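You operate a simulated robot arm through the tools that you are given. There is no shell and no other tool.

The job below is to be done with a simulated two-armed robot. You get a single attempt, and the scene is never put back.

TASK
Unplug the grey plug and wind its cable back on to the reel.
Fine: switch the power strip off first, stand the plug on the bench, slide the reel's blue slider to FREE to wind and back to LOCK after. Set down upright: grey plug.

It is judged by the outcome, as a careful person would: the job done as asked, and still so three seconds after it is handed in. It fails if anything else is knocked over, pushed out of place, dropped, spilled or broken.

THE ROBOT
Two 6-joint arms with fingered hands on one trunk that stands fixed in place. Base frame: the origin is at the foot of the trunk, x ahead of it, y to its left, z up. Units: m, rad, N and s.
The left shoulder is at [0.02, 0.157, 0.829], the right one opposite. With the tool pointing down near the work surface each hand reaches from about 0.1 to 0.82 m from the base axis, measured 20 degrees to its own side. Payload 4.1 kg a hand.
Tool frame (each hand has its own): the origin (TCP) lies between the finger pads and is the grasp point; the fingertips stand 0.033 m ahead of it; z points along the fingers, y is the line along which they close. The gripper opens to 0.112 m. The gripper's body begins 0.039 m behind the TCP. The gripper is a hand of 4 fingers: y runs from the thumb to the fingers, the wrist lies at [-0.016, -0.118, -0.2] in the tool frame, and closing takes about 1.5 s.
Orientation is that of the tool frame in the base frame, as [roll, pitch, yaw] about the fixed x, y, z axes, in that order (R = Rz(yaw) Ry(pitch) Rx(roll)). With the fingers straight down and the wrist toward the robot, the tool's x, y and z point along [0, 1, 0], [1, 0, 0] and [0, 0, -1] of the base frame.

THE INTERFACE
- The arms move only by the tool move_arm. It takes "left_deltas", "right_deltas" or both (then of equal length, played together; a hand with none holds still); each is a list of rows, each a list of 7 numbers: the shift along the tool's x, y, z in m, then the turn, a rotation vector about the tool's x, y, z in degrees, then the gripper command, from -1 (fully open) to 1 (shut), values between in proportion. In form: [[dx, dy, dz, wx, wy, wz, jaw], ...]. A call has 1 to 20 rows; each row shifts and turns the commanded pose from where the row before left it, along the tool's axes as they then stand. Rows are played at 5 a second. More than 0.05 m and 0.15 rad between two rows, or a gripper value outside its range, and nothing of the call is played. A pose out of reach is approached as far as the arm can. The call stops where the force on the tool passes 40 N (or 10 N more than at its start, if that is more) or the arm is blocked; 0.2 s more then pass. The fingers move at their own pace (about 0.072 m/s each) and stop on an object; they squeeze with about 28 N. The grip force told is the motor's: it shows also when the fingers shut on nothing. Time passes only in rows, and 0.2 s behind the last, so rows that do not move let the fingers close. It gives the time, the measured TCP pose, the force on the tool (base axes), the opening and the grip force at its end, in the units of the frame above (readings bear some noise), with the torque about the TCP (base axes, N m) and any sound that the robot's microphone picked up.
- Cameras (640 x 400 px; columns grow to the right, rows downward): "scene" is now at [0.0622, 0.0192, 1.4635]; the picture's right is [0.16, -0.99, 0.00], its down [-0.55, -0.09, -0.83] and it looks along [0.82, 0.13, -0.56] (base axes); focal length 336 px, centre (320, 200). "left" rides on the left gripper at [-0.066, -0.089, -0.13] in its tool frame; the picture's right is [-0.79, -0.29, 0.54], its down [0.55, -0.71, 0.44] and it looks along [0.26, 0.64, 0.72] (tool axes); focal length 247 px, centre (320, 200). "right" rides on the right gripper at [0.066, -0.089, -0.13] in its tool frame; the picture's right is [-0.79, 0.29, -0.54], its down [-0.55, -0.71, 0.44] and it looks along [-0.26, 0.64, 0.72] (tool axes); focal length 247 px, centre (320, 200). There is no depth. A picture from a camera that has moved, and an enlarged one, comes with that camera's place and axes in the base frame and with its lens. The place of the scene camera against the robot may be out by one fixed shift of up to 0.012 m in any direction.
- get_image(camera): a new picture of that camera. The clock stands still meanwhile.
- grasp_type(shape, hand): the hand has 4 fingers and takes this shape, open, in about a second: jaw (thumb against the fingers, like two jaws); tri (thumb and two fingers); tip (a fingertip pinch); poke (one finger out to press); point (the index stretched); flat (the hand flat); cup (the hand cupped); fist (a fist). The gripper value then closes the fingers along that shape, each until it touches; the sizes above hold for jaw. It gives what a move gives, with no picture.
- head_to(pan, tilt): turns the head with the scene camera to pan (to the left, within 1.501 rad either way) and tilt (down, from -0.506 to 1.204), counted from straight ahead of the robot. It gives what a move gives.
- enlarge(camera, box): a new picture of the part [left, top, right, bottom] of that camera's present view, enlarged. The clock stands still meanwhile.
- finish_job(): hands the job in; it is judged then, once.

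Nothing tells you positions but the pictures and the camera data. Unless the task says otherwise, let go and move clear before handing in.

The tools are called after "Call:" as a command line: name --argument value ..., lists and objects as JSON in quotes. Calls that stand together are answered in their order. move_arm: Moves the arms, as the interface text tells. Its arguments: {"type":"object","properties":{"left_deltas":{"type":"array"},"right_deltas":{"type":"array"}},"required":[]} The other tools are called the same way: grasp_type (shape, hand) gives the hand a shape; head_to (pan, tilt) turns the head that bears the scene camera; get_image (camera) takes a picture; enlarge (camera, box) takes an enlarged picture of a part of a camera's view; finish_job () hands the job in.

At the start:

```text
time: 0.0
left_tool_pos: [0.4575, 0.2455, 1.1938]
left_tool_rot: [3.141, -0.001, 1.705]
left_force: [-0.2, -0.7, -0.8]
left_wrist_torque: [0.02, 0.0, -0.01]
left_grip_width: 0.1115
left_gripper_force: 0.0
left_shape: jaw
right_tool_pos: [0.4453, -0.129, 1.1737]
right_tool_rot: [-3.14, 0.0, 1.704]
right_force: [-0.2, 0.4, -0.1]
right_wrist_torque: [-0.05, -0.02, -0.03]
right_grip_width: 0.1116
right_gripper_force: 0.1
right_shape: jaw
head pan, tilt: [0.164, 0.593]
```

scene: 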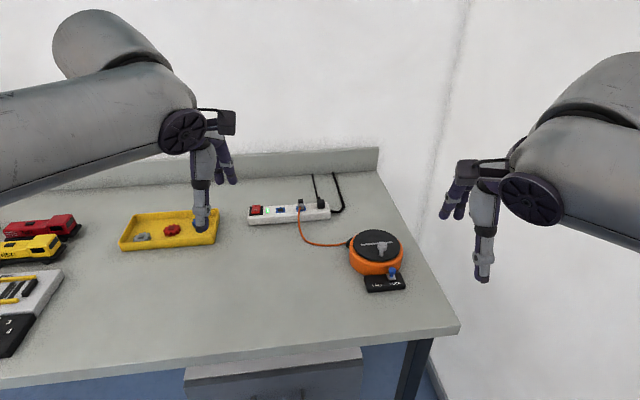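
right: 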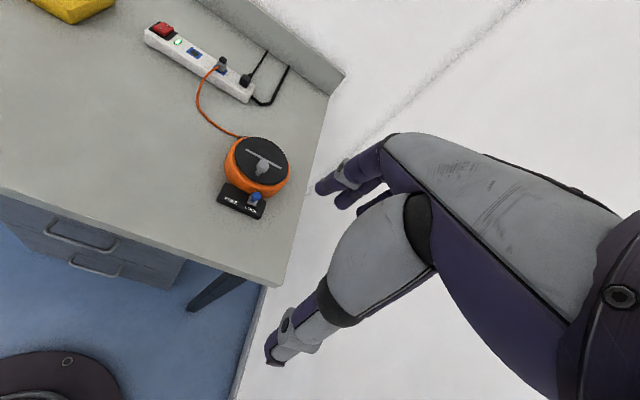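
left: 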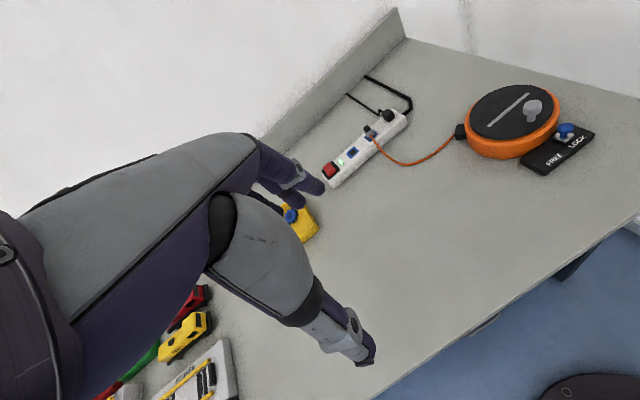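

I see a bench with a yellow tray, a white power strip with a red switch and a grey plug with an orange cable, and an orange reel with a blue slider and a crank. I'll take closer pictures before moving anything.

Call:
enlarge --camera "scene" --box '[230, 160, 420, 300]'

Call:
enlarge --camera "left" --box '[300, 60, 620, 220]'

Call:
enlarge --camera "right" --box '[130, 10, 350, 230]'

```text
2.86 times, centred on (325, 230) of scene
camera zoom: at [0.0622, 0.0192, 1.4635], right [0.16, -0.99, 0.0], down [-0.55, -0.09, -0.83], along [0.82, 0.13, -0.56], focal length 960 px, centre (306, 114)
```

zoom: 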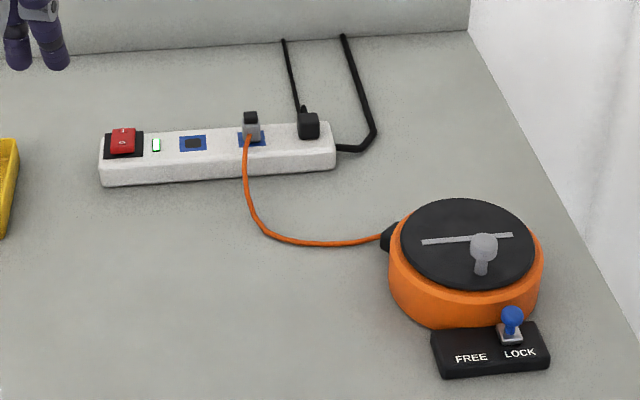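

```text
2.00 times, centred on (460, 140) of left
camera zoom: at [0.3784, 0.1697, 1.3246], right [-0.18, -0.82, -0.54], down [-0.78, 0.45, -0.44], along [0.6, 0.34, -0.72], focal length 494 px, centre (40, 320)
```

zoom: 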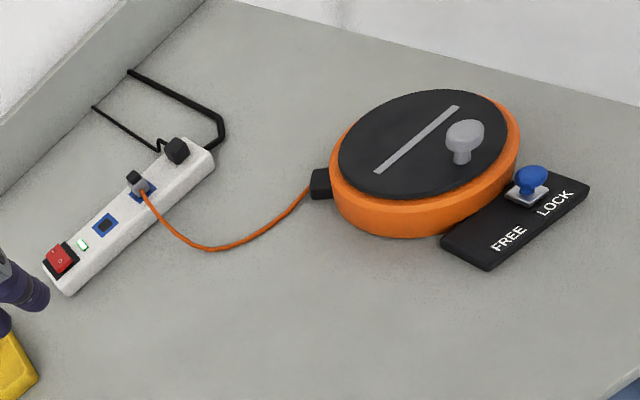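

```text
1.82 times, centred on (240, 120) of right
camera zoom: at [0.3489, -0.0754, 1.3033], right [0.39, -0.75, 0.54], down [-0.63, -0.64, -0.44], along [0.67, -0.17, -0.72], focal length 449 px, centre (466, 346)
```

zoom: 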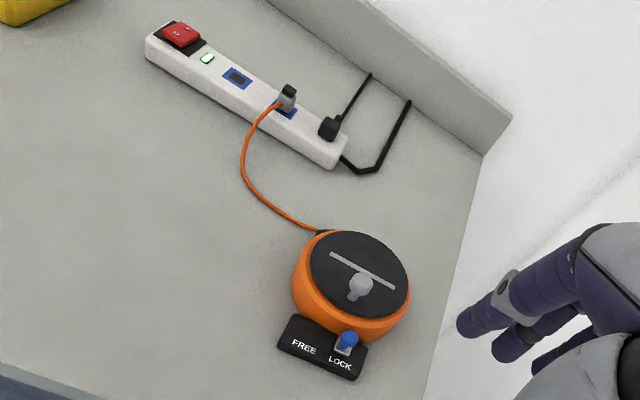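

The switch looks to be near (0.81, 0.33, 0.89), the plug top near (0.85, 0.20, 0.91) and the slider near (0.62, -0.06, 0.90). The bench top is about z 0.855. I'll bring both hands nearer, still well above everything, to see the details.

Call:
move_arm --left_deltas '[[0.0013, 0.036, 0.0235, 0, 0, 0, -1], [0.0013, 0.036, 0.0235, 0, 0, 0, -1], [0.0013, 0.036, 0.0235, 0, 0, 0, -1], [0.0013, 0.036, 0.0235, 0, 0, 0, -1]]' --right_deltas '[[0, 0.025, 0.022, 0, 0, 0, -1], [0, 0.025, 0.022, 0, 0, 0, -1], [0, 0.025, 0.022, 0, 0, 0, -1], [0, 0.025, 0.022, 0, 0, 0, -1]]'

Call:
get_image --camera "left"

Call:
get_image --camera "right"

```text
time: 1.0
left_tool_pos: [0.6017, 0.2677, 1.0989]
left_tool_rot: [3.14, 0.001, 1.706]
left_force: [-1.4, 0.7, 0.6]
left_wrist_torque: [0.03, -0.07, -0.02]
left_grip_width: 0.1116
left_gripper_force: 0.0
left_shape: jaw
right_tool_pos: [0.545, -0.1144, 1.0853]
right_tool_rot: [3.139, -0.001, 1.707]
right_force: [-0.5, -1.0, 0.1]
right_wrist_torque: [0.03, -0.04, -0.03]
right_grip_width: 0.1116
right_gripper_force: 0.0
right_shape: jaw
head pan, tilt: [0.164, 0.593]
```

```text
taken
camera left: at [0.5211, 0.1915, 1.23], right [-0.18, -0.82, -0.54], down [-0.78, 0.45, -0.44], along [0.6, 0.34, -0.72], focal length 247 px, centre (320, 200)
```

left: 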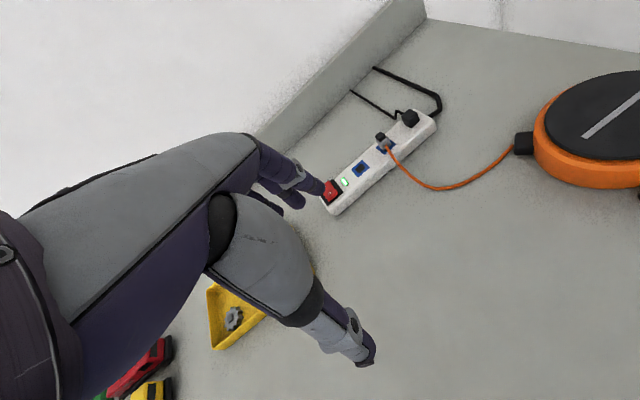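

```text
taken
camera right: at [0.4482, -0.062, 1.2151], right [0.39, -0.75, 0.54], down [-0.63, -0.64, -0.44], along [0.67, -0.17, -0.72], focal length 247 px, centre (320, 200)
```

right: 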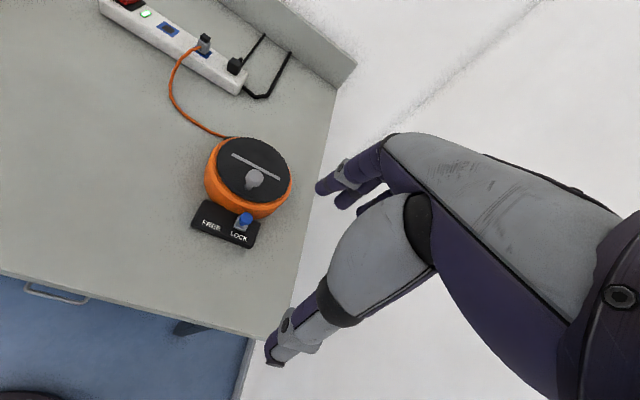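

Call:
enlarge --camera "left" --box '[300, 80, 460, 220]'

Call:
enlarge --camera "right" --box '[170, 110, 310, 260]'

Call:
enlarge --camera "right" --box '[90, 0, 310, 110]'

Call:
enlarge --camera "scene" --box '[240, 180, 350, 250]'

Call:
enlarge --camera "scene" --box '[340, 220, 420, 295]'

Call:
enlarge --camera "left" --box '[500, 50, 640, 220]'

```text
2.86 times, centred on (380, 150) of left
camera zoom: at [0.5211, 0.1915, 1.23], right [-0.18, -0.82, -0.54], down [-0.78, 0.45, -0.44], along [0.6, 0.34, -0.72], focal length 706 px, centre (149, 343)
```

zoom: 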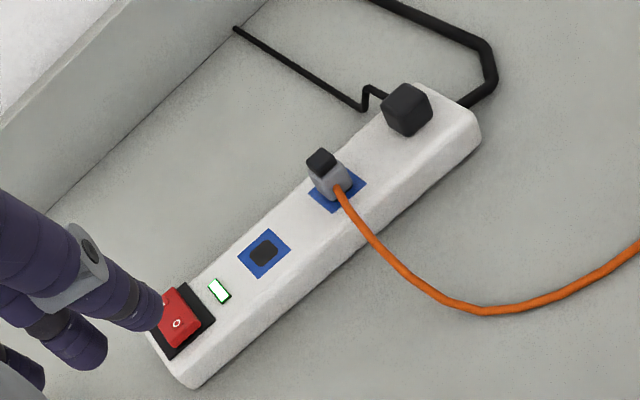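

```text
2.67 times, centred on (240, 185) of right
camera zoom: at [0.4482, -0.062, 1.2151], right [0.39, -0.75, 0.54], down [-0.63, -0.64, -0.44], along [0.67, -0.17, -0.72], focal length 659 px, centre (533, 240)
```

zoom: 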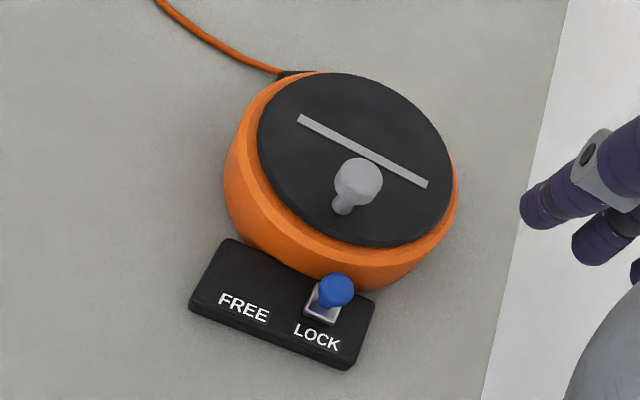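

```text
2.91 times, centred on (200, 55) of right
camera zoom: at [0.4482, -0.062, 1.2151], right [0.39, -0.75, 0.54], down [-0.63, -0.64, -0.44], along [0.67, -0.17, -0.72], focal length 718 px, centre (669, 622)
```

zoom: 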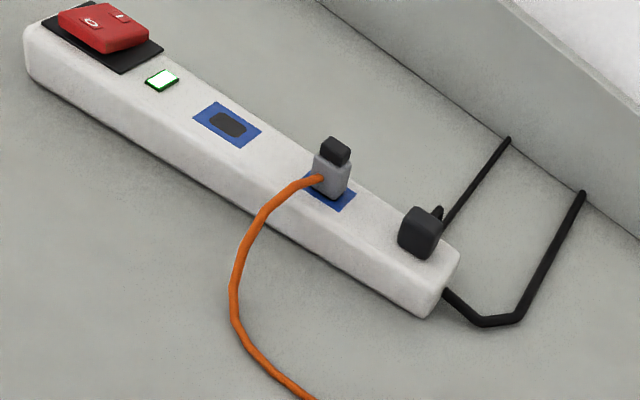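

```text
5.71 times, centred on (295, 215) of scene
camera zoom: at [0.0613, 0.0191, 1.4635], right [0.16, -0.99, 0.0], down [-0.55, -0.09, -0.83], along [0.82, 0.13, -0.56], focal length 1920 px, centre (463, 114)
```

zoom: 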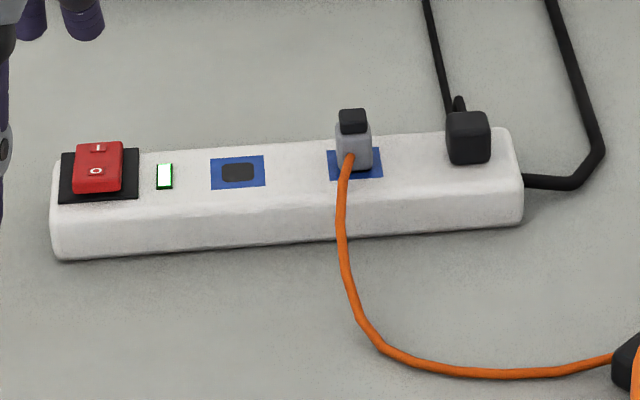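

```text
5.33 times, centred on (380, 258) of scene
camera zoom: at [0.0613, 0.0191, 1.4635], right [0.16, -0.99, 0.0], down [-0.55, -0.09, -0.83], along [0.82, 0.13, -0.56], focal length 1792 px, centre (0, -107)
```

zoom: 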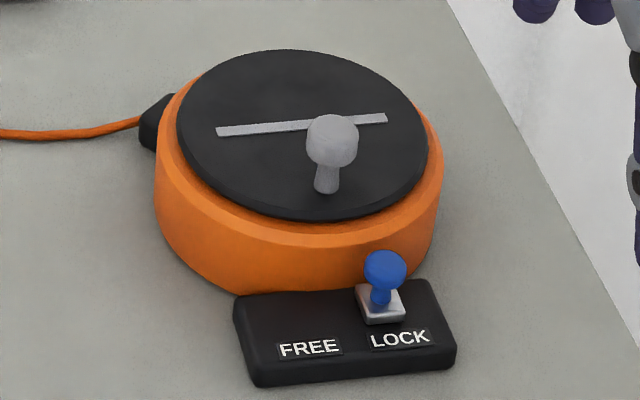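

```text
2.35 times, centred on (570, 135) of left
camera zoom: at [0.5211, 0.1915, 1.23], right [-0.18, -0.82, -0.54], down [-0.78, 0.45, -0.44], along [0.6, 0.34, -0.72], focal length 581 px, centre (-268, 353)
```

zoom: 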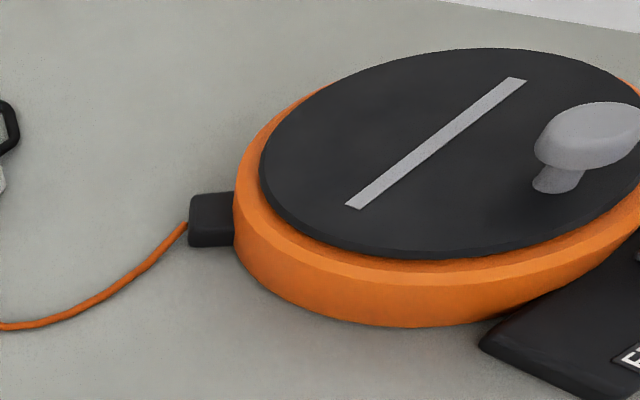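

The rocker's O side faces the robot, the plug stands upright with its cable leaving on the near side, and the slider sits at LOCK. I'll shape the left hand for pressing first and check where the finger ends up.

Call:
grasp_type --hand "left" --shape "poke"

Call:
get_image --camera "left"

Call:
get_image --camera "scene"

```text
time: 1.9
left_tool_pos: [0.602, 0.2681, 1.0999]
left_tool_rot: [3.141, 0.002, 1.705]
left_force: [-0.1, 0.4, -0.4]
left_wrist_torque: [0.03, 0.02, -0.02]
left_grip_width: 0.0
left_gripper_force: 0.1
left_shape: poke
right_tool_pos: [0.5445, -0.1155, 1.0849]
right_tool_rot: [-3.141, 0.0, 1.705]
right_force: [-0.6, 0.1, 0.3]
right_wrist_torque: [-0.01, -0.01, 0.04]
right_grip_width: 0.1117
right_gripper_force: 0.1
right_shape: jaw
head pan, tilt: [0.164, 0.593]
```

```text
taken
camera left: at [0.5213, 0.1913, 1.2299], right [-0.18, -0.82, -0.54], down [-0.78, 0.45, -0.44], along [0.6, 0.34, -0.72], focal length 247 px, centre (320, 200)
```

left: 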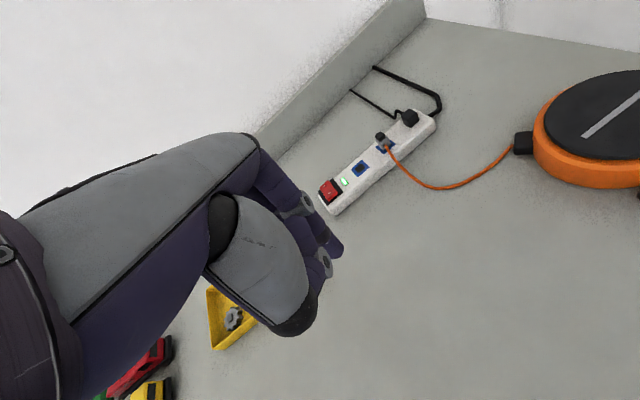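

```text
taken
```

scene: 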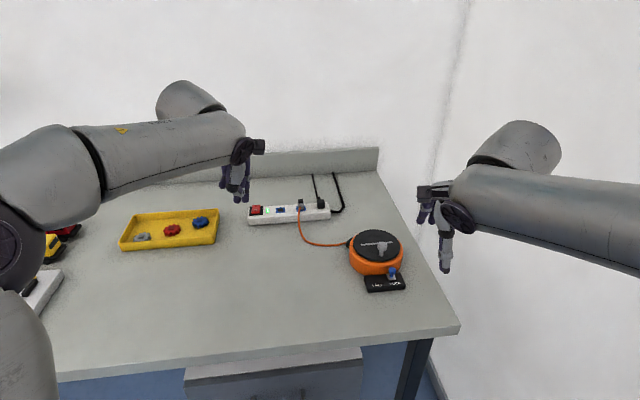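

Call:
enlarge --camera "scene" --box '[200, 120, 290, 230]'

Call:
enlarge --camera "left" --box '[220, 140, 370, 350]'

```text
3.64 times, centred on (245, 175) of scene
camera zoom: at [0.0622, 0.0192, 1.4635], right [0.16, -0.99, 0.0], down [-0.55, -0.09, -0.83], along [0.82, 0.13, -0.56], focal length 1222 px, centre (593, 291)
```

zoom: 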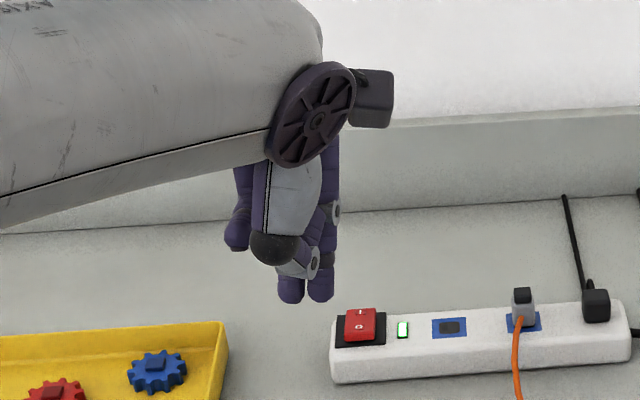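

```text
1.90 times, centred on (295, 245) of left
camera zoom: at [0.5213, 0.1913, 1.2299], right [-0.18, -0.82, -0.54], down [-0.78, 0.45, -0.44], along [0.6, 0.34, -0.72], focal length 470 px, centre (368, 114)
```

zoom: 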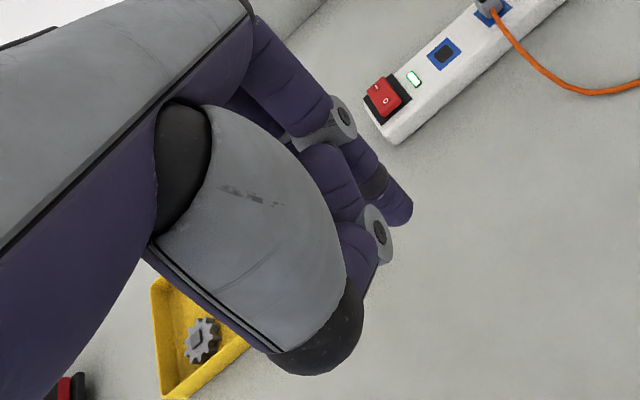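

In the poke shape the index tip appears to lie on the tool axis about 33 mm ahead of the TCP. I'll tilt the left hand 20° forward and bring that tip to about 5 cm above the O side of the switch.

Call:
move_arm --left_deltas '[[0, 0, 0, -6.67, 0, 0, -1], [0, 0, 0, -6.67, 0, 0, -1], [0, 0, 0, -6.67, 0, 0, -1], [0.0053, 0.0235, 0.0296, 0, 0, 0, -1], [0.0053, 0.0235, 0.0296, 0, 0, 0, -1], [0.0053, 0.0235, 0.0296, 0, 0, 0, -1], [0.0053, 0.0235, 0.0296, 0, 0, 0, -1], [0.0053, 0.0235, 0.0296, 0, 0, 0, -1], [0.0053, 0.0235, 0.0296, 0, 0, 0, -1], [0, 0, 0, 0, 0, 0, -1]]'

Call:
get_image --camera "left"

Call:
enlarge --camera "scene" --box '[220, 150, 320, 230]'

Call:
get_image --camera "right"

```text
time: 4.1
left_tool_pos: [0.7865, 0.3287, 0.9813]
left_tool_rot: [2.791, 0.002, 1.706]
left_force: [0.5, -0.2, -0.9]
left_wrist_torque: [0.0, 0.0, 0.02]
left_grip_width: 0.0
left_gripper_force: 0.1
left_shape: poke
right_tool_pos: [0.5463, -0.1144, 1.0857]
right_tool_rot: [-3.141, 0.0, 1.704]
right_force: [-0.2, -0.4, 0.0]
right_wrist_torque: [-0.01, 0.01, -0.01]
right_grip_width: 0.1116
right_gripper_force: 0.0
right_shape: jaw
head pan, tilt: [0.164, 0.593]
```

```text
taken
camera left: at [0.668, 0.2482, 1.0738], right [0.02, -0.8, -0.6], down [-0.59, 0.48, -0.65], along [0.81, 0.37, -0.46], focal length 247 px, centre (320, 200)
```

left: 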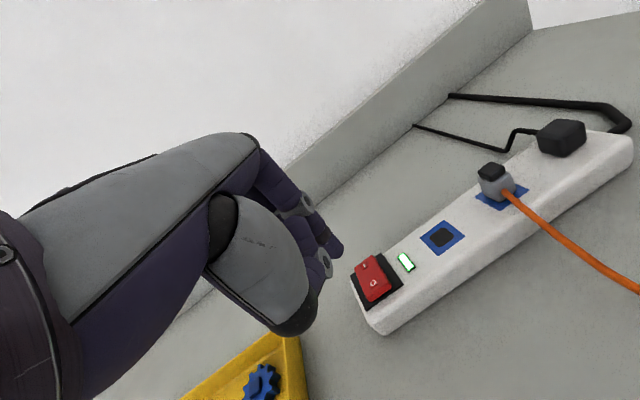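

```text
5.00 times, centred on (270, 190) of scene
camera zoom: at [0.0621, 0.0192, 1.4635], right [0.16, -0.99, 0.0], down [-0.55, -0.09, -0.83], along [0.82, 0.13, -0.56], focal length 1680 px, centre (570, 250)
```

zoom: 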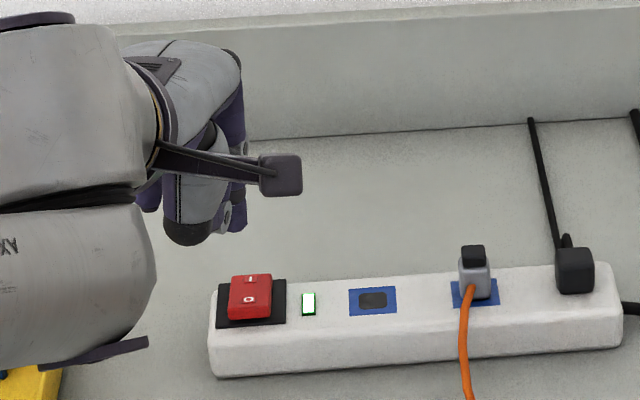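

```text
taken
camera right: at [0.4487, -0.062, 1.215], right [0.39, -0.75, 0.54], down [-0.63, -0.64, -0.44], along [0.67, -0.17, -0.72], focal length 247 px, centre (320, 200)
```

right: 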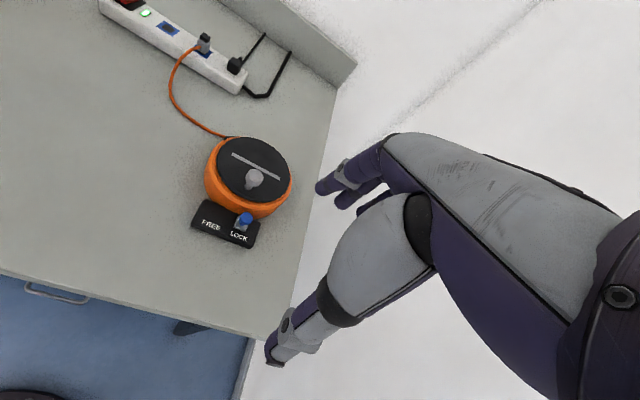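

The tip is about 55 mm above the O side, which I place at (0.804, 0.327, 0.896). I'll go straight down in small steps and press it.

Call:
move_arm --left_deltas '[[-0.0022, -0.0066, 0.0215, 0, 0, 0, -1], [-0.0022, -0.0066, 0.0215, 0, 0, 0, -1], [0, -0.001, 0.0028, 0, 0, 0, -1], [0, -0.001, 0.0028, 0, 0, 0, -1], [0, -0.001, 0.0028, 0, 0, 0, -1], [0, -0.001, 0.0028, 0, 0, 0, -1]]'

Call:
get_image --camera "left"

Call:
enlarge --camera "scene" --box '[220, 150, 320, 230]'

```text
time: 5.5
left_tool_pos: [0.7901, 0.3238, 0.9307]
left_tool_rot: [2.782, -0.001, 1.706]
left_force: [-3.5, -2.2, 30.6]
left_wrist_torque: [0.31, -0.13, 0.0]
left_grip_width: 0.0
left_gripper_force: 0.0
left_shape: poke
right_tool_pos: [0.5444, -0.1148, 1.0869]
right_tool_rot: [3.141, 0.0, 1.705]
right_force: [0.4, -0.3, -0.1]
right_wrist_torque: [0.0, -0.02, 0.01]
right_grip_width: 0.1116
right_gripper_force: 0.1
right_shape: jaw
head pan, tilt: [0.164, 0.593]
```

```text
taken
camera left: at [0.6717, 0.2422, 1.0217], right [0.03, -0.8, -0.61], down [-0.58, 0.48, -0.66], along [0.81, 0.37, -0.45], focal length 247 px, centre (320, 200)
```

left: 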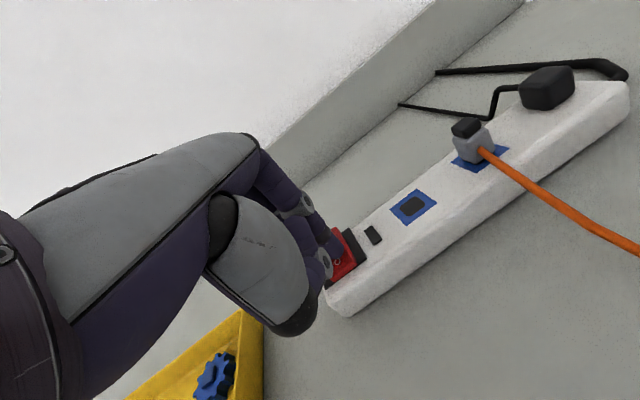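

```text
5.00 times, centred on (270, 190) of scene
camera zoom: at [0.0611, 0.0187, 1.4636], right [0.16, -0.99, 0.0], down [-0.55, -0.09, -0.83], along [0.82, 0.14, -0.56], focal length 1680 px, centre (570, 250)
```

zoom: 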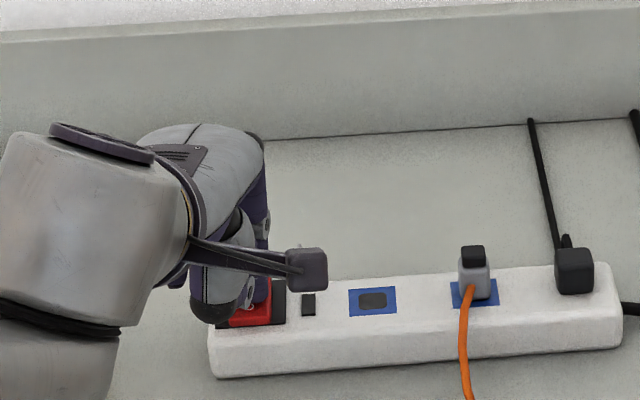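

The strip's light has gone out, so it is off. I'll lift the finger clear and take the hand up and back before shaping it as a jaw.

Call:
move_arm --left_deltas '[[0, 0.0085, -0.0235, 0, 0, 0, -1], [0, 0.0085, -0.0235, 0, 0, 0, -1], [0, 0.0085, -0.0235, 0, 0, 0, -1], [0, 0.0085, -0.0235, 0, 0, 0, -1], [0, -0.0235, -0.04, 0, 0, 0, -1], [0, -0.0235, -0.04, 0, 0, 0, -1], [0, -0.0235, -0.04, 0, 0, 0, -1]]'

Call:
grasp_type --hand "left" --shape "jaw"

Call:
enlarge --camera "scene" --box '[220, 130, 360, 230]'

```text
time: 7.1
left_tool_pos: [0.6852, 0.3088, 1.114]
left_tool_rot: [2.793, 0.002, 1.703]
left_force: [0.2, -0.5, -0.1]
left_wrist_torque: [0.02, 0.02, 0.03]
left_grip_width: 0.0
left_gripper_force: 0.0
left_shape: poke
right_tool_pos: [0.5464, -0.1148, 1.0855]
right_tool_rot: [-3.141, 0.001, 1.706]
right_force: [1.3, 0.1, -0.2]
right_wrist_torque: [0.0, 0.01, -0.02]
right_grip_width: 0.1115
right_gripper_force: 0.1
right_shape: jaw
head pan, tilt: [0.164, 0.593]
```

```text
time: 8.0
left_tool_pos: [0.6849, 0.3081, 1.1143]
left_tool_rot: [2.793, 0.001, 1.705]
left_force: [-0.3, -1.0, -1.0]
left_wrist_torque: [-0.02, 0.0, 0.03]
left_grip_width: 0.1119
left_gripper_force: 0.0
left_shape: jaw
right_tool_pos: [0.5454, -0.1148, 1.0865]
right_tool_rot: [3.142, 0.0, 1.706]
right_force: [-0.4, -1.1, 0.5]
right_wrist_torque: [0.01, -0.02, 0.02]
right_grip_width: 0.1115
right_gripper_force: 0.0
right_shape: jaw
head pan, tilt: [0.164, 0.593]
```

```text
4.00 times, centred on (290, 180) of scene
camera zoom: at [0.0622, 0.0192, 1.4635], right [0.16, -0.99, 0.0], down [-0.55, -0.09, -0.83], along [0.82, 0.13, -0.56], focal length 1344 px, centre (440, 280)
```

zoom: 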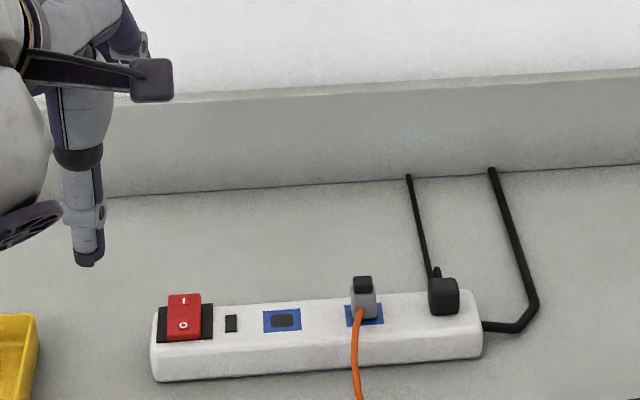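

The strip is off and the rocker stays pressed on O. The strip runs about 16.5° off the base y axis, so I'll back the left hand off and turn it so the fingers close along the strip, clear of the cable.

Call:
move_arm --left_deltas '[[-0.0138, -0.0331, 0.0058, 0, 0, 0, -1], [-0.0138, -0.0331, 0.0058, 0, 0, 0, -1], [-0.0138, -0.0331, 0.0058, 0, 0, 0, -1], [-0.0138, -0.0331, 0.0058, 0, 0, 0, -1], [-0.0138, -0.0331, 0.0058, 0, 0, 0, -1], [0, 0, 0, 6.67, 0, 0, -1], [0, 0, 0, 6.67, 0, 0, -1], [0, 0, 0, 6.67, 0, 0, -1], [0, 0, 0, 0, 0, 8.12, -1], [0, 0, 0, 0, 0, 8.12, -1], [0, 0, 0, 0, 0, 8.12, -1], [0, 0, 0, 0, 0, 8.12, -1], [0, 0, 0, 0, 0, 8.12, -1]]'

Call:
get_image --camera "scene"

```text
time: 10.8
left_tool_pos: [0.5482, 0.2201, 1.029]
left_tool_rot: [3.14, 0.003, 0.995]
left_force: [0.1, -0.5, -0.5]
left_wrist_torque: [-0.02, -0.03, -0.01]
left_grip_width: 0.1118
left_gripper_force: 0.0
left_shape: jaw
right_tool_pos: [0.546, -0.1145, 1.0849]
right_tool_rot: [3.14, 0.0, 1.705]
right_force: [0.6, -0.6, -0.3]
right_wrist_torque: [-0.02, -0.05, 0.02]
right_grip_width: 0.1117
right_gripper_force: 0.0
right_shape: jaw
head pan, tilt: [0.164, 0.593]
```

```text
taken
```

scene: 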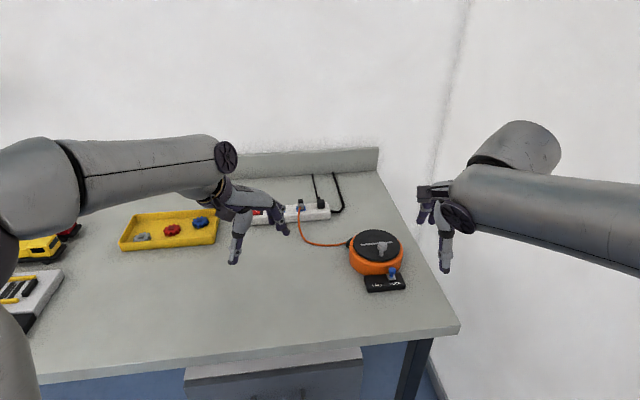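

Call:
move_arm --left_deltas '[[0, 0, 0, 0, 0, 8.1, -1], [0, 0, 0, 0, 0, 8.1, -1], [0, 0, 0, 0, 0, 8.1, -1], [0, 0, 0, 0, 0, 8.1, -1], [0, 0, 0, 0, 0, 8.1, -1], [0, 0, 0, 0, 7.5, 0, -1], [0, 0, 0, 0, 7.5, 0, -1], [0, 0, 0, 0, 7.5, 0, -1], [0, 0, 0, 0, 7.5, 0, -1], [0, 0, 0, 0, 7.5, 0, -1], [0, 0, 0, 0, 7.5, 0, -1]]'

Call:
enlarge --camera "scene" --box '[160, 130, 360, 270]'

Call:
get_image --camera "left"

Call:
get_image --camera "right"

```text
time: 13.2
left_tool_pos: [0.5509, 0.2214, 1.0296]
left_tool_rot: [3.141, -0.79, 0.29]
left_force: [0.3, -0.6, 0.0]
left_wrist_torque: [-0.01, -0.03, 0.03]
left_grip_width: 0.112
left_gripper_force: 0.0
left_shape: jaw
right_tool_pos: [0.5452, -0.1142, 1.0858]
right_tool_rot: [-3.141, -0.001, 1.705]
right_force: [0.1, 0.2, -0.2]
right_wrist_torque: [0.01, 0.0, -0.01]
right_grip_width: 0.1114
right_gripper_force: 0.0
right_shape: jaw
head pan, tilt: [0.164, 0.593]
```

```text
2.86 times, centred on (260, 200) of scene
camera zoom: at [0.0623, 0.0192, 1.4635], right [0.16, -0.99, 0.0], down [-0.55, -0.09, -0.83], along [0.82, 0.13, -0.56], focal length 960 px, centre (491, 200)
```

zoom: 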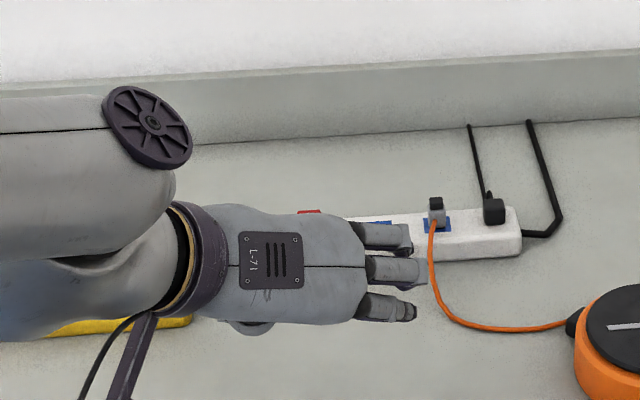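

```text
taken
camera left: at [0.3909, 0.2679, 1.0749], right [-0.25, 0.22, -0.94], down [0.47, 0.88, 0.08], along [0.85, -0.42, -0.33], focal length 247 px, centre (320, 200)
```

left: 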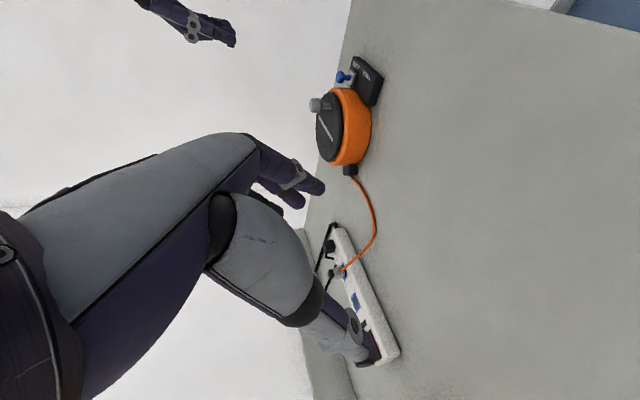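

```text
taken
camera right: at [0.4489, -0.062, 1.2148], right [0.39, -0.75, 0.54], down [-0.63, -0.64, -0.44], along [0.67, -0.17, -0.72], focal length 247 px, centre (320, 200)
```

right: 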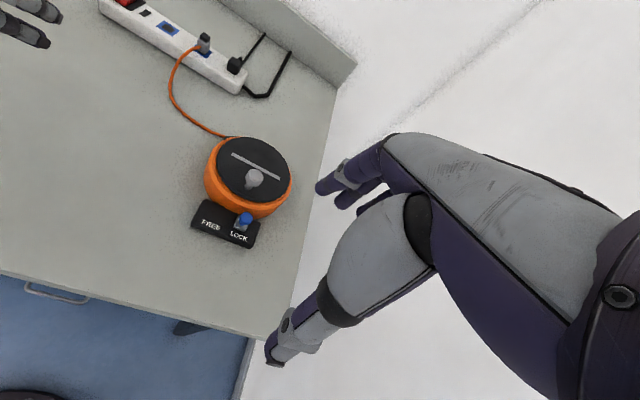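

The jaw shape spreads three fingers in a row, and tilted like this the lowest one would hit the strip. I'll try the two-finger tip pinch and see which fingers it uses.

Call:
grasp_type --hand "left" --shape "tip"

Call:
enlarge --camera "scene" --box '[200, 150, 320, 270]'

Call:
get_image --camera "left"

Call:
enlarge --camera "right" --box '[0, 0, 140, 80]'

```text
time: 14.1
left_tool_pos: [0.5494, 0.2205, 1.0302]
left_tool_rot: [3.141, -0.784, 0.29]
left_force: [-0.8, 0.0, 0.1]
left_wrist_torque: [-0.02, 0.02, -0.01]
left_grip_width: 0.1118
left_gripper_force: 0.1
left_shape: tip
right_tool_pos: [0.5454, -0.1148, 1.0858]
right_tool_rot: [3.141, 0.002, 1.704]
right_force: [0.6, 0.9, -0.1]
right_wrist_torque: [0.0, -0.02, 0.0]
right_grip_width: 0.1118
right_gripper_force: 0.1
right_shape: jaw
head pan, tilt: [0.164, 0.593]
```

```text
3.33 times, centred on (260, 210) of scene
camera zoom: at [0.0622, 0.0192, 1.4635], right [0.16, -0.99, 0.0], down [-0.55, -0.09, -0.83], along [0.82, 0.13, -0.56], focal length 1120 px, centre (520, 167)
```

zoom: 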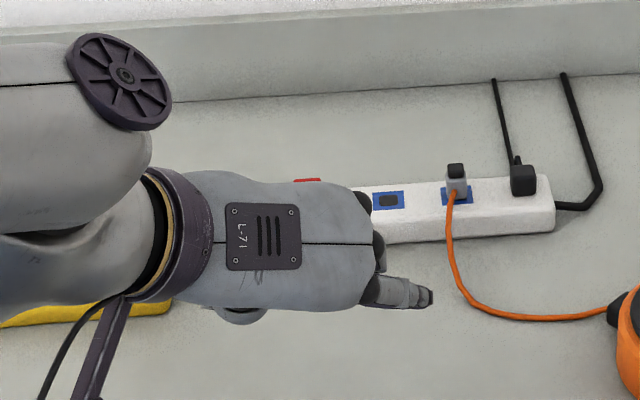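

```text
taken
camera left: at [0.391, 0.2679, 1.0752], right [-0.25, 0.22, -0.94], down [0.47, 0.88, 0.08], along [0.85, -0.42, -0.33], focal length 247 px, centre (320, 200)
```

left: 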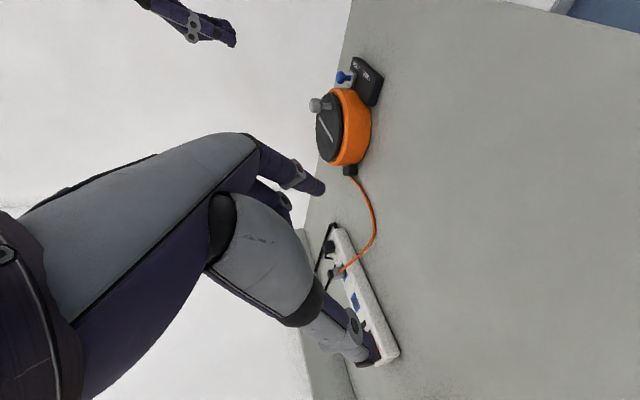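

```text
4.57 times, centred on (70, 40) of right
camera zoom: at [0.4488, -0.062, 1.2149], right [0.39, -0.75, 0.54], down [-0.63, -0.64, -0.44], along [0.67, -0.17, -0.72], focal length 1129 px, centre (1463, 931)
```

zoom: 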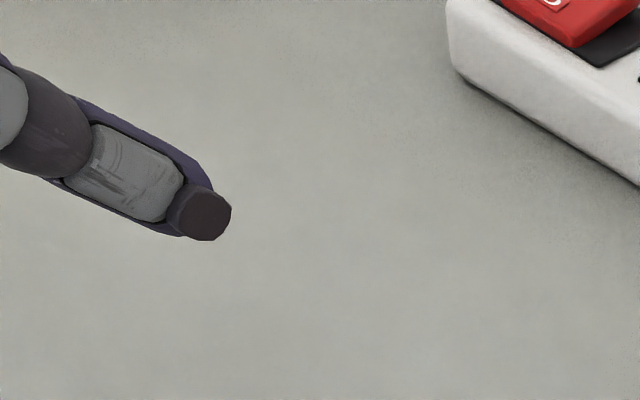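

In the tip shape only the thumb and index work, and the index sits on the tool axis with the other fingers folded up and out of the way. I'll close it in the air to see where the pinch point falls.

Call:
move_arm --left_deltas '[[0, 0, 0, 0, 0, 0, 0.64], [0, 0, 0, 0, 0, 0, 0.64], [0, 0, 0, 0, 0, 0, 0.64], [0, 0, 0, 0, 0, 0, 0.64], [0, 0, 0, 0, 0, 0, 0.64], [0, 0, 0, 0, 0, 0, 0.64], [0, 0, 0, 0, 0, 0, 0.64]]'

Call:
enlarge --camera "scene" --box '[200, 150, 320, 270]'

Call:
enlarge --camera "left" --box '[220, 120, 440, 400]'

Call:
enlarge --camera "right" --box '[0, 0, 140, 80]'

```text
time: 15.7
left_tool_pos: [0.5498, 0.2209, 1.0291]
left_tool_rot: [3.139, -0.784, 0.292]
left_force: [0.3, 0.1, -0.1]
left_wrist_torque: [0.04, -0.01, 0.01]
left_grip_width: 0.0204
left_gripper_force: 0.0
left_shape: tip
right_tool_pos: [0.545, -0.1149, 1.0855]
right_tool_rot: [-3.141, 0.0, 1.704]
right_force: [0.6, -0.9, 0.0]
right_wrist_torque: [0.01, -0.01, 0.02]
right_grip_width: 0.1115
right_gripper_force: 0.1
right_shape: jaw
head pan, tilt: [0.164, 0.593]
```

```text
3.33 times, centred on (260, 210) of scene
camera zoom: at [0.0622, 0.0192, 1.4635], right [0.16, -0.99, 0.0], down [-0.55, -0.09, -0.83], along [0.82, 0.13, -0.56], focal length 1120 px, centre (520, 167)
```

zoom: 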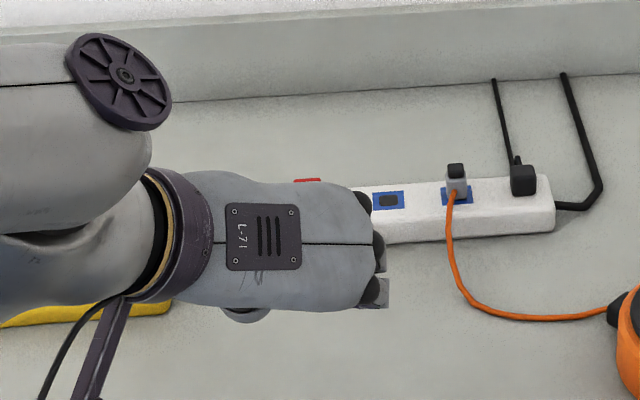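

```text
1.43 times, centred on (330, 260) of left
camera zoom: at [0.3909, 0.2679, 1.0751], right [-0.25, 0.22, -0.94], down [0.47, 0.88, 0.08], along [0.85, -0.42, -0.33], focal length 353 px, centre (306, 114)
```

zoom: 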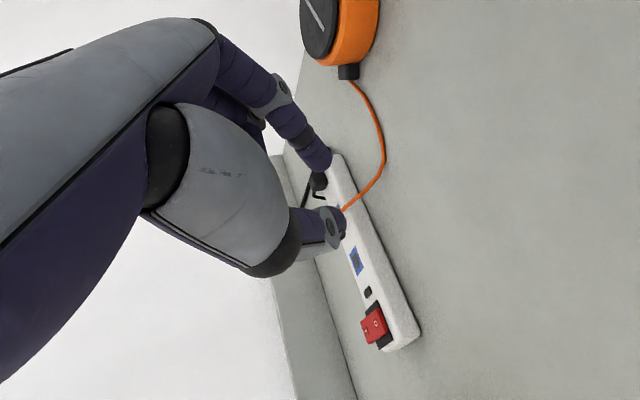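

```text
4.57 times, centred on (70, 40) of right
camera zoom: at [0.4488, -0.062, 1.2149], right [0.39, -0.75, 0.54], down [-0.63, -0.64, -0.44], along [0.67, -0.17, -0.72], focal length 1129 px, centre (1463, 931)
```

zoom: 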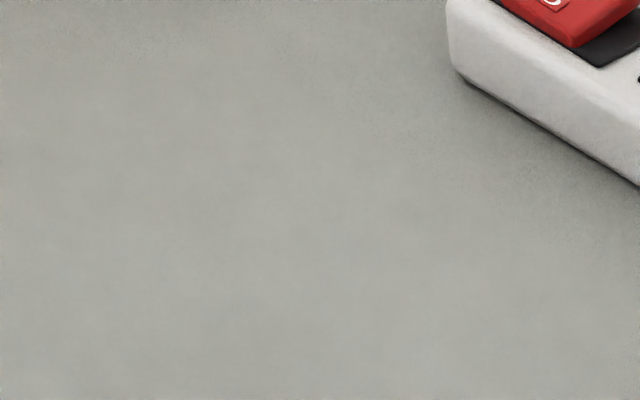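

The two fingertips meet on the tool axis at its tip, as needed. I'll move to a pre-grasp pose about 5 cm above the plug with the fingers about 5 cm apart.

Call:
move_arm --left_deltas '[[0.02166, 0.01463, 0.03257, 0, 0, 0, 0.1], [0.02166, 0.01463, 0.03257, 0, 0, 0, 0.1], [0.02166, 0.01463, 0.03257, 0, 0, 0, 0.1], [0.02166, 0.01463, 0.03257, 0, 0, 0, 0.1], [0.02166, 0.01463, 0.03257, 0, 0, 0, 0.1], [0.02166, 0.01463, 0.03257, 0, 0, 0, 0.1], [0.02166, 0.01463, 0.03257, 0, 0, 0, 0.1], [0, 0, 0, 0, 0, 0, 0.1]]'

Call:
get_image --camera "left"

Call:
enlarge --camera "scene" --box '[240, 150, 360, 250]'

Call:
enlarge --camera "right" --box '[90, 0, 310, 110]'

```text
time: 17.5
left_tool_pos: [0.8175, 0.2021, 0.9781]
left_tool_rot: [-3.141, -0.785, 0.289]
left_force: [0.1, -0.4, -0.4]
left_wrist_torque: [0.03, 0.04, 0.0]
left_grip_width: 0.0501
left_gripper_force: 0.0
left_shape: tip
left hand out of reach, approached as far as the arm can: row 7
right_tool_pos: [0.5474, -0.114, 1.085]
right_tool_rot: [3.141, 0.0, 1.707]
right_force: [0.0, 0.2, -0.7]
right_wrist_torque: [0.03, 0.02, 0.03]
right_grip_width: 0.112
right_gripper_force: 0.0
right_shape: jaw
head pan, tilt: [0.164, 0.593]
```

```text
taken
camera left: at [0.6577, 0.2484, 1.0234], right [-0.25, 0.22, -0.94], down [0.47, 0.88, 0.08], along [0.85, -0.42, -0.33], focal length 247 px, centre (320, 200)
```

left: 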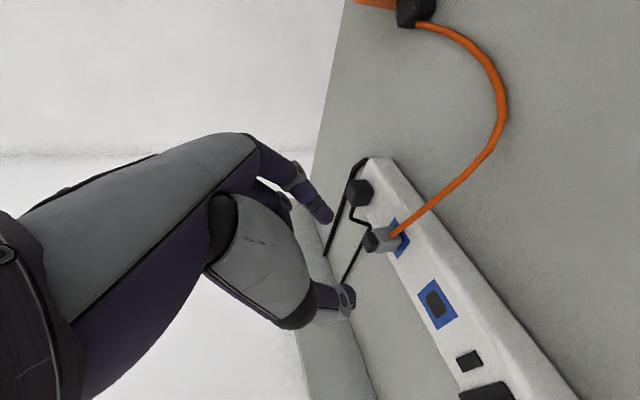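

```text
4.00 times, centred on (300, 200) of scene
camera zoom: at [0.0625, 0.0191, 1.4635], right [0.16, -0.99, 0.0], down [-0.55, -0.09, -0.83], along [0.82, 0.14, -0.56], focal length 1344 px, centre (400, 200)
```

zoom: 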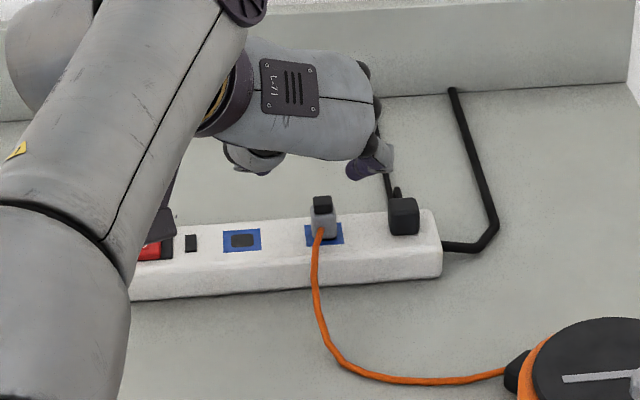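

```text
2.91 times, centred on (200, 55) of right
camera zoom: at [0.4489, -0.062, 1.2149], right [0.39, -0.75, 0.54], down [-0.63, -0.64, -0.44], along [0.67, -0.17, -0.72], focal length 718 px, centre (669, 622)
```

zoom: 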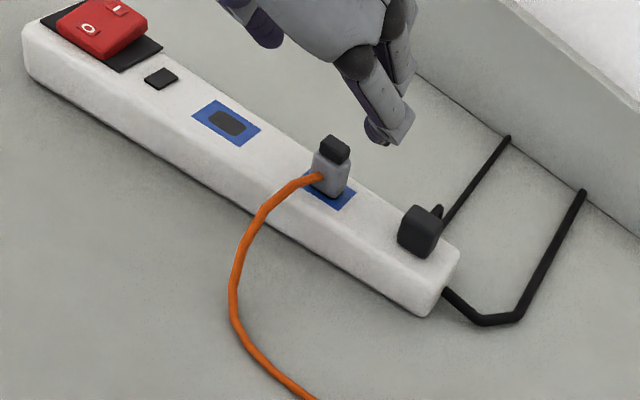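

The arm reached its limit at 45° tilt, so I'll tilt 10° further to bring the wrist closer to the robot. Then I'll read the pose again.

Call:
move_arm --left_deltas '[[0, 0, 0, 0, 5, 0, 0.1], [0, 0, 0, 0, 5, 0, 0.1], [0, 0, 0, 0, 0, 0, 0.1]]'

Call:
get_image --camera "left"

```text
time: 18.3
left_tool_pos: [0.817, 0.2015, 0.9753]
left_tool_rot: [3.14, -0.962, 0.292]
left_force: [-0.3, -0.3, 0.5]
left_wrist_torque: [-0.01, 0.0, 0.02]
left_grip_width: 0.0503
left_gripper_force: 0.0
left_shape: tip
right_tool_pos: [0.5465, -0.1152, 1.0856]
right_tool_rot: [3.14, -0.001, 1.706]
right_force: [0.2, -0.4, -0.1]
right_wrist_torque: [-0.01, 0.01, 0.02]
right_grip_width: 0.1117
right_gripper_force: 0.0
right_shape: jaw
head pan, tilt: [0.164, 0.593]
```

```text
taken
camera left: at [0.6523, 0.2469, 0.9969], right [-0.09, 0.27, -0.96], down [0.44, 0.87, 0.2], along [0.89, -0.41, -0.2], focal length 247 px, centre (320, 200)
```

left: 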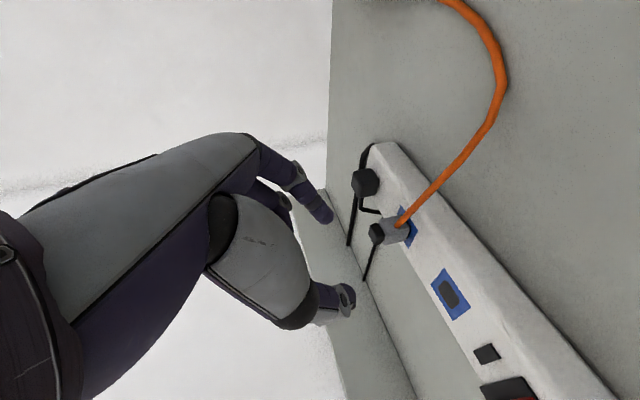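

Call:
move_arm --left_deltas '[[-0.0043, 0.0048, 0.0116, 0, 0, 0, 0.1], [-0.0043, 0.0048, 0.0116, 0, 0, 0, 0.1], [0, 0, 0, 0, 0, 0, 0.1]]'

Call:
get_image --camera "left"

Call:
enlarge --camera "scene" --box '[260, 160, 350, 240]'

Call:
enlarge --camera "right" --box '[150, 0, 270, 80]'

```text
time: 19.1
left_tool_pos: [0.832, 0.1965, 0.9537]
left_tool_rot: [-3.138, -0.963, 0.286]
left_force: [0.7, -0.2, -1.0]
left_wrist_torque: [-0.01, 0.01, 0.0]
left_grip_width: 0.0502
left_gripper_force: 0.0
left_shape: tip
right_tool_pos: [0.5452, -0.1145, 1.0853]
right_tool_rot: [3.14, 0.0, 1.705]
right_force: [0.4, -0.1, -0.2]
right_wrist_torque: [-0.06, 0.0, 0.0]
right_grip_width: 0.1119
right_gripper_force: 0.1
right_shape: jaw
head pan, tilt: [0.164, 0.593]
```

```text
taken
camera left: at [0.6693, 0.2417, 0.9758], right [-0.09, 0.27, -0.96], down [0.44, 0.87, 0.2], along [0.89, -0.41, -0.2], focal length 247 px, centre (320, 200)
```

left: 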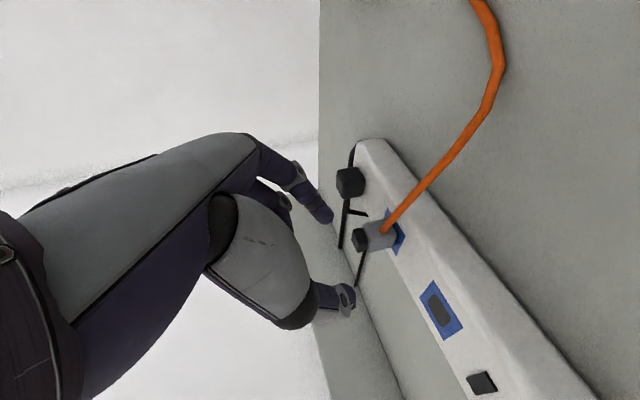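

```text
5.00 times, centred on (305, 200) of scene
camera zoom: at [0.0622, 0.0192, 1.4635], right [0.16, -0.99, 0.0], down [-0.55, -0.09, -0.83], along [0.82, 0.13, -0.56], focal length 1680 px, centre (395, 200)
```

zoom: 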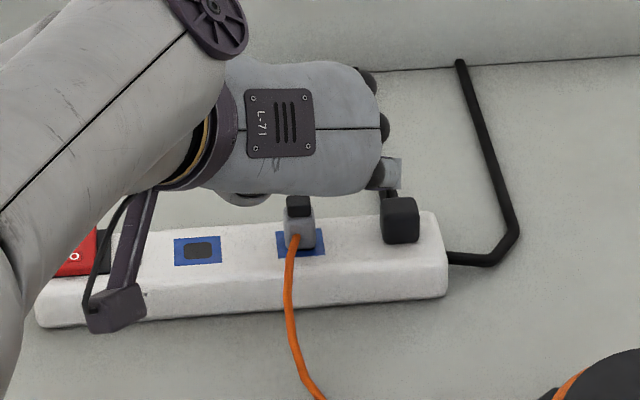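

```text
5.00 times, centred on (210, 40) of right
camera zoom: at [0.4488, -0.0619, 1.2149], right [0.39, -0.75, 0.54], down [-0.63, -0.64, -0.44], along [0.67, -0.17, -0.72], focal length 1235 px, centre (870, 1000)
```

zoom: 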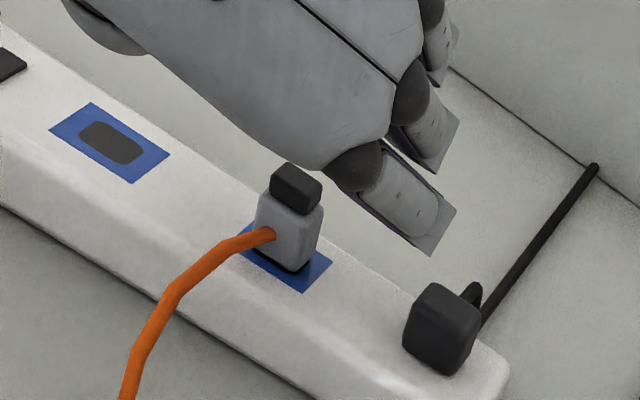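

The plug sits about 3 to 4 mm to the index side of the hand axis. I'll shift by that much, narrow the opening to 4 cm to clear the black plug, and descend part of the way.

Call:
move_arm --left_deltas '[[0, 0.003, 0, 0, 0, 0, 0.286], [0, 0, 0, 0, 0, 0, 0.286], [-0.0082, 0, 0.0057, 0, 0, 0, 0.286], [-0.0082, 0, 0.0057, 0, 0, 0, 0.286], [0, 0, 0, 0, 0, 0, 0.286]]'

Call:
enlarge --camera "left" --box '[250, 130, 470, 350]'

Call:
enlarge --camera "right" --box '[150, 0, 270, 80]'

```text
time: 20.3
left_tool_pos: [0.8321, 0.194, 0.9342]
left_tool_rot: [3.138, -0.961, 0.293]
left_force: [0.6, 0.5, 0.0]
left_wrist_torque: [0.0, 0.0, -0.01]
left_grip_width: 0.0403
left_gripper_force: 0.2
left_shape: tip
right_tool_pos: [0.546, -0.1155, 1.0854]
right_tool_rot: [3.141, -0.002, 1.705]
right_force: [0.7, 0.9, -0.4]
right_wrist_torque: [0.01, 0.02, 0.05]
right_grip_width: 0.1118
right_gripper_force: 0.1
right_shape: jaw
head pan, tilt: [0.164, 0.593]
```

```text
1.82 times, centred on (360, 240) of left
camera zoom: at [0.6694, 0.2391, 0.9556], right [-0.09, 0.27, -0.96], down [0.44, 0.87, 0.2], along [0.89, -0.41, -0.2], focal length 449 px, centre (247, 127)
```

zoom: 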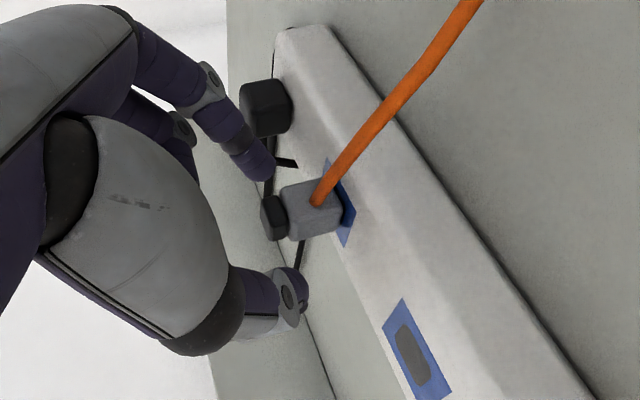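

```text
5.00 times, centred on (210, 40) of right
camera zoom: at [0.4488, -0.062, 1.2149], right [0.39, -0.75, 0.54], down [-0.63, -0.64, -0.44], along [0.67, -0.17, -0.72], focal length 1235 px, centre (870, 1000)
```

zoom: 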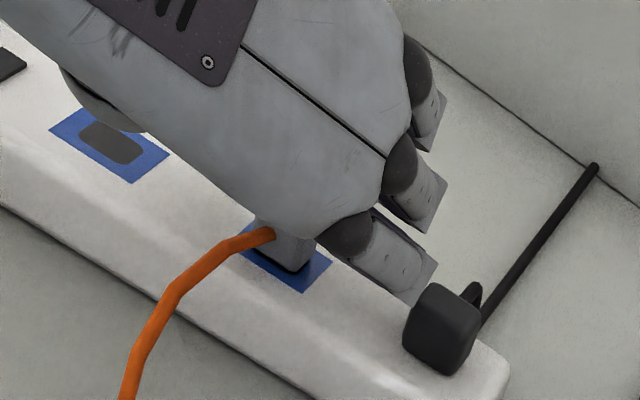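

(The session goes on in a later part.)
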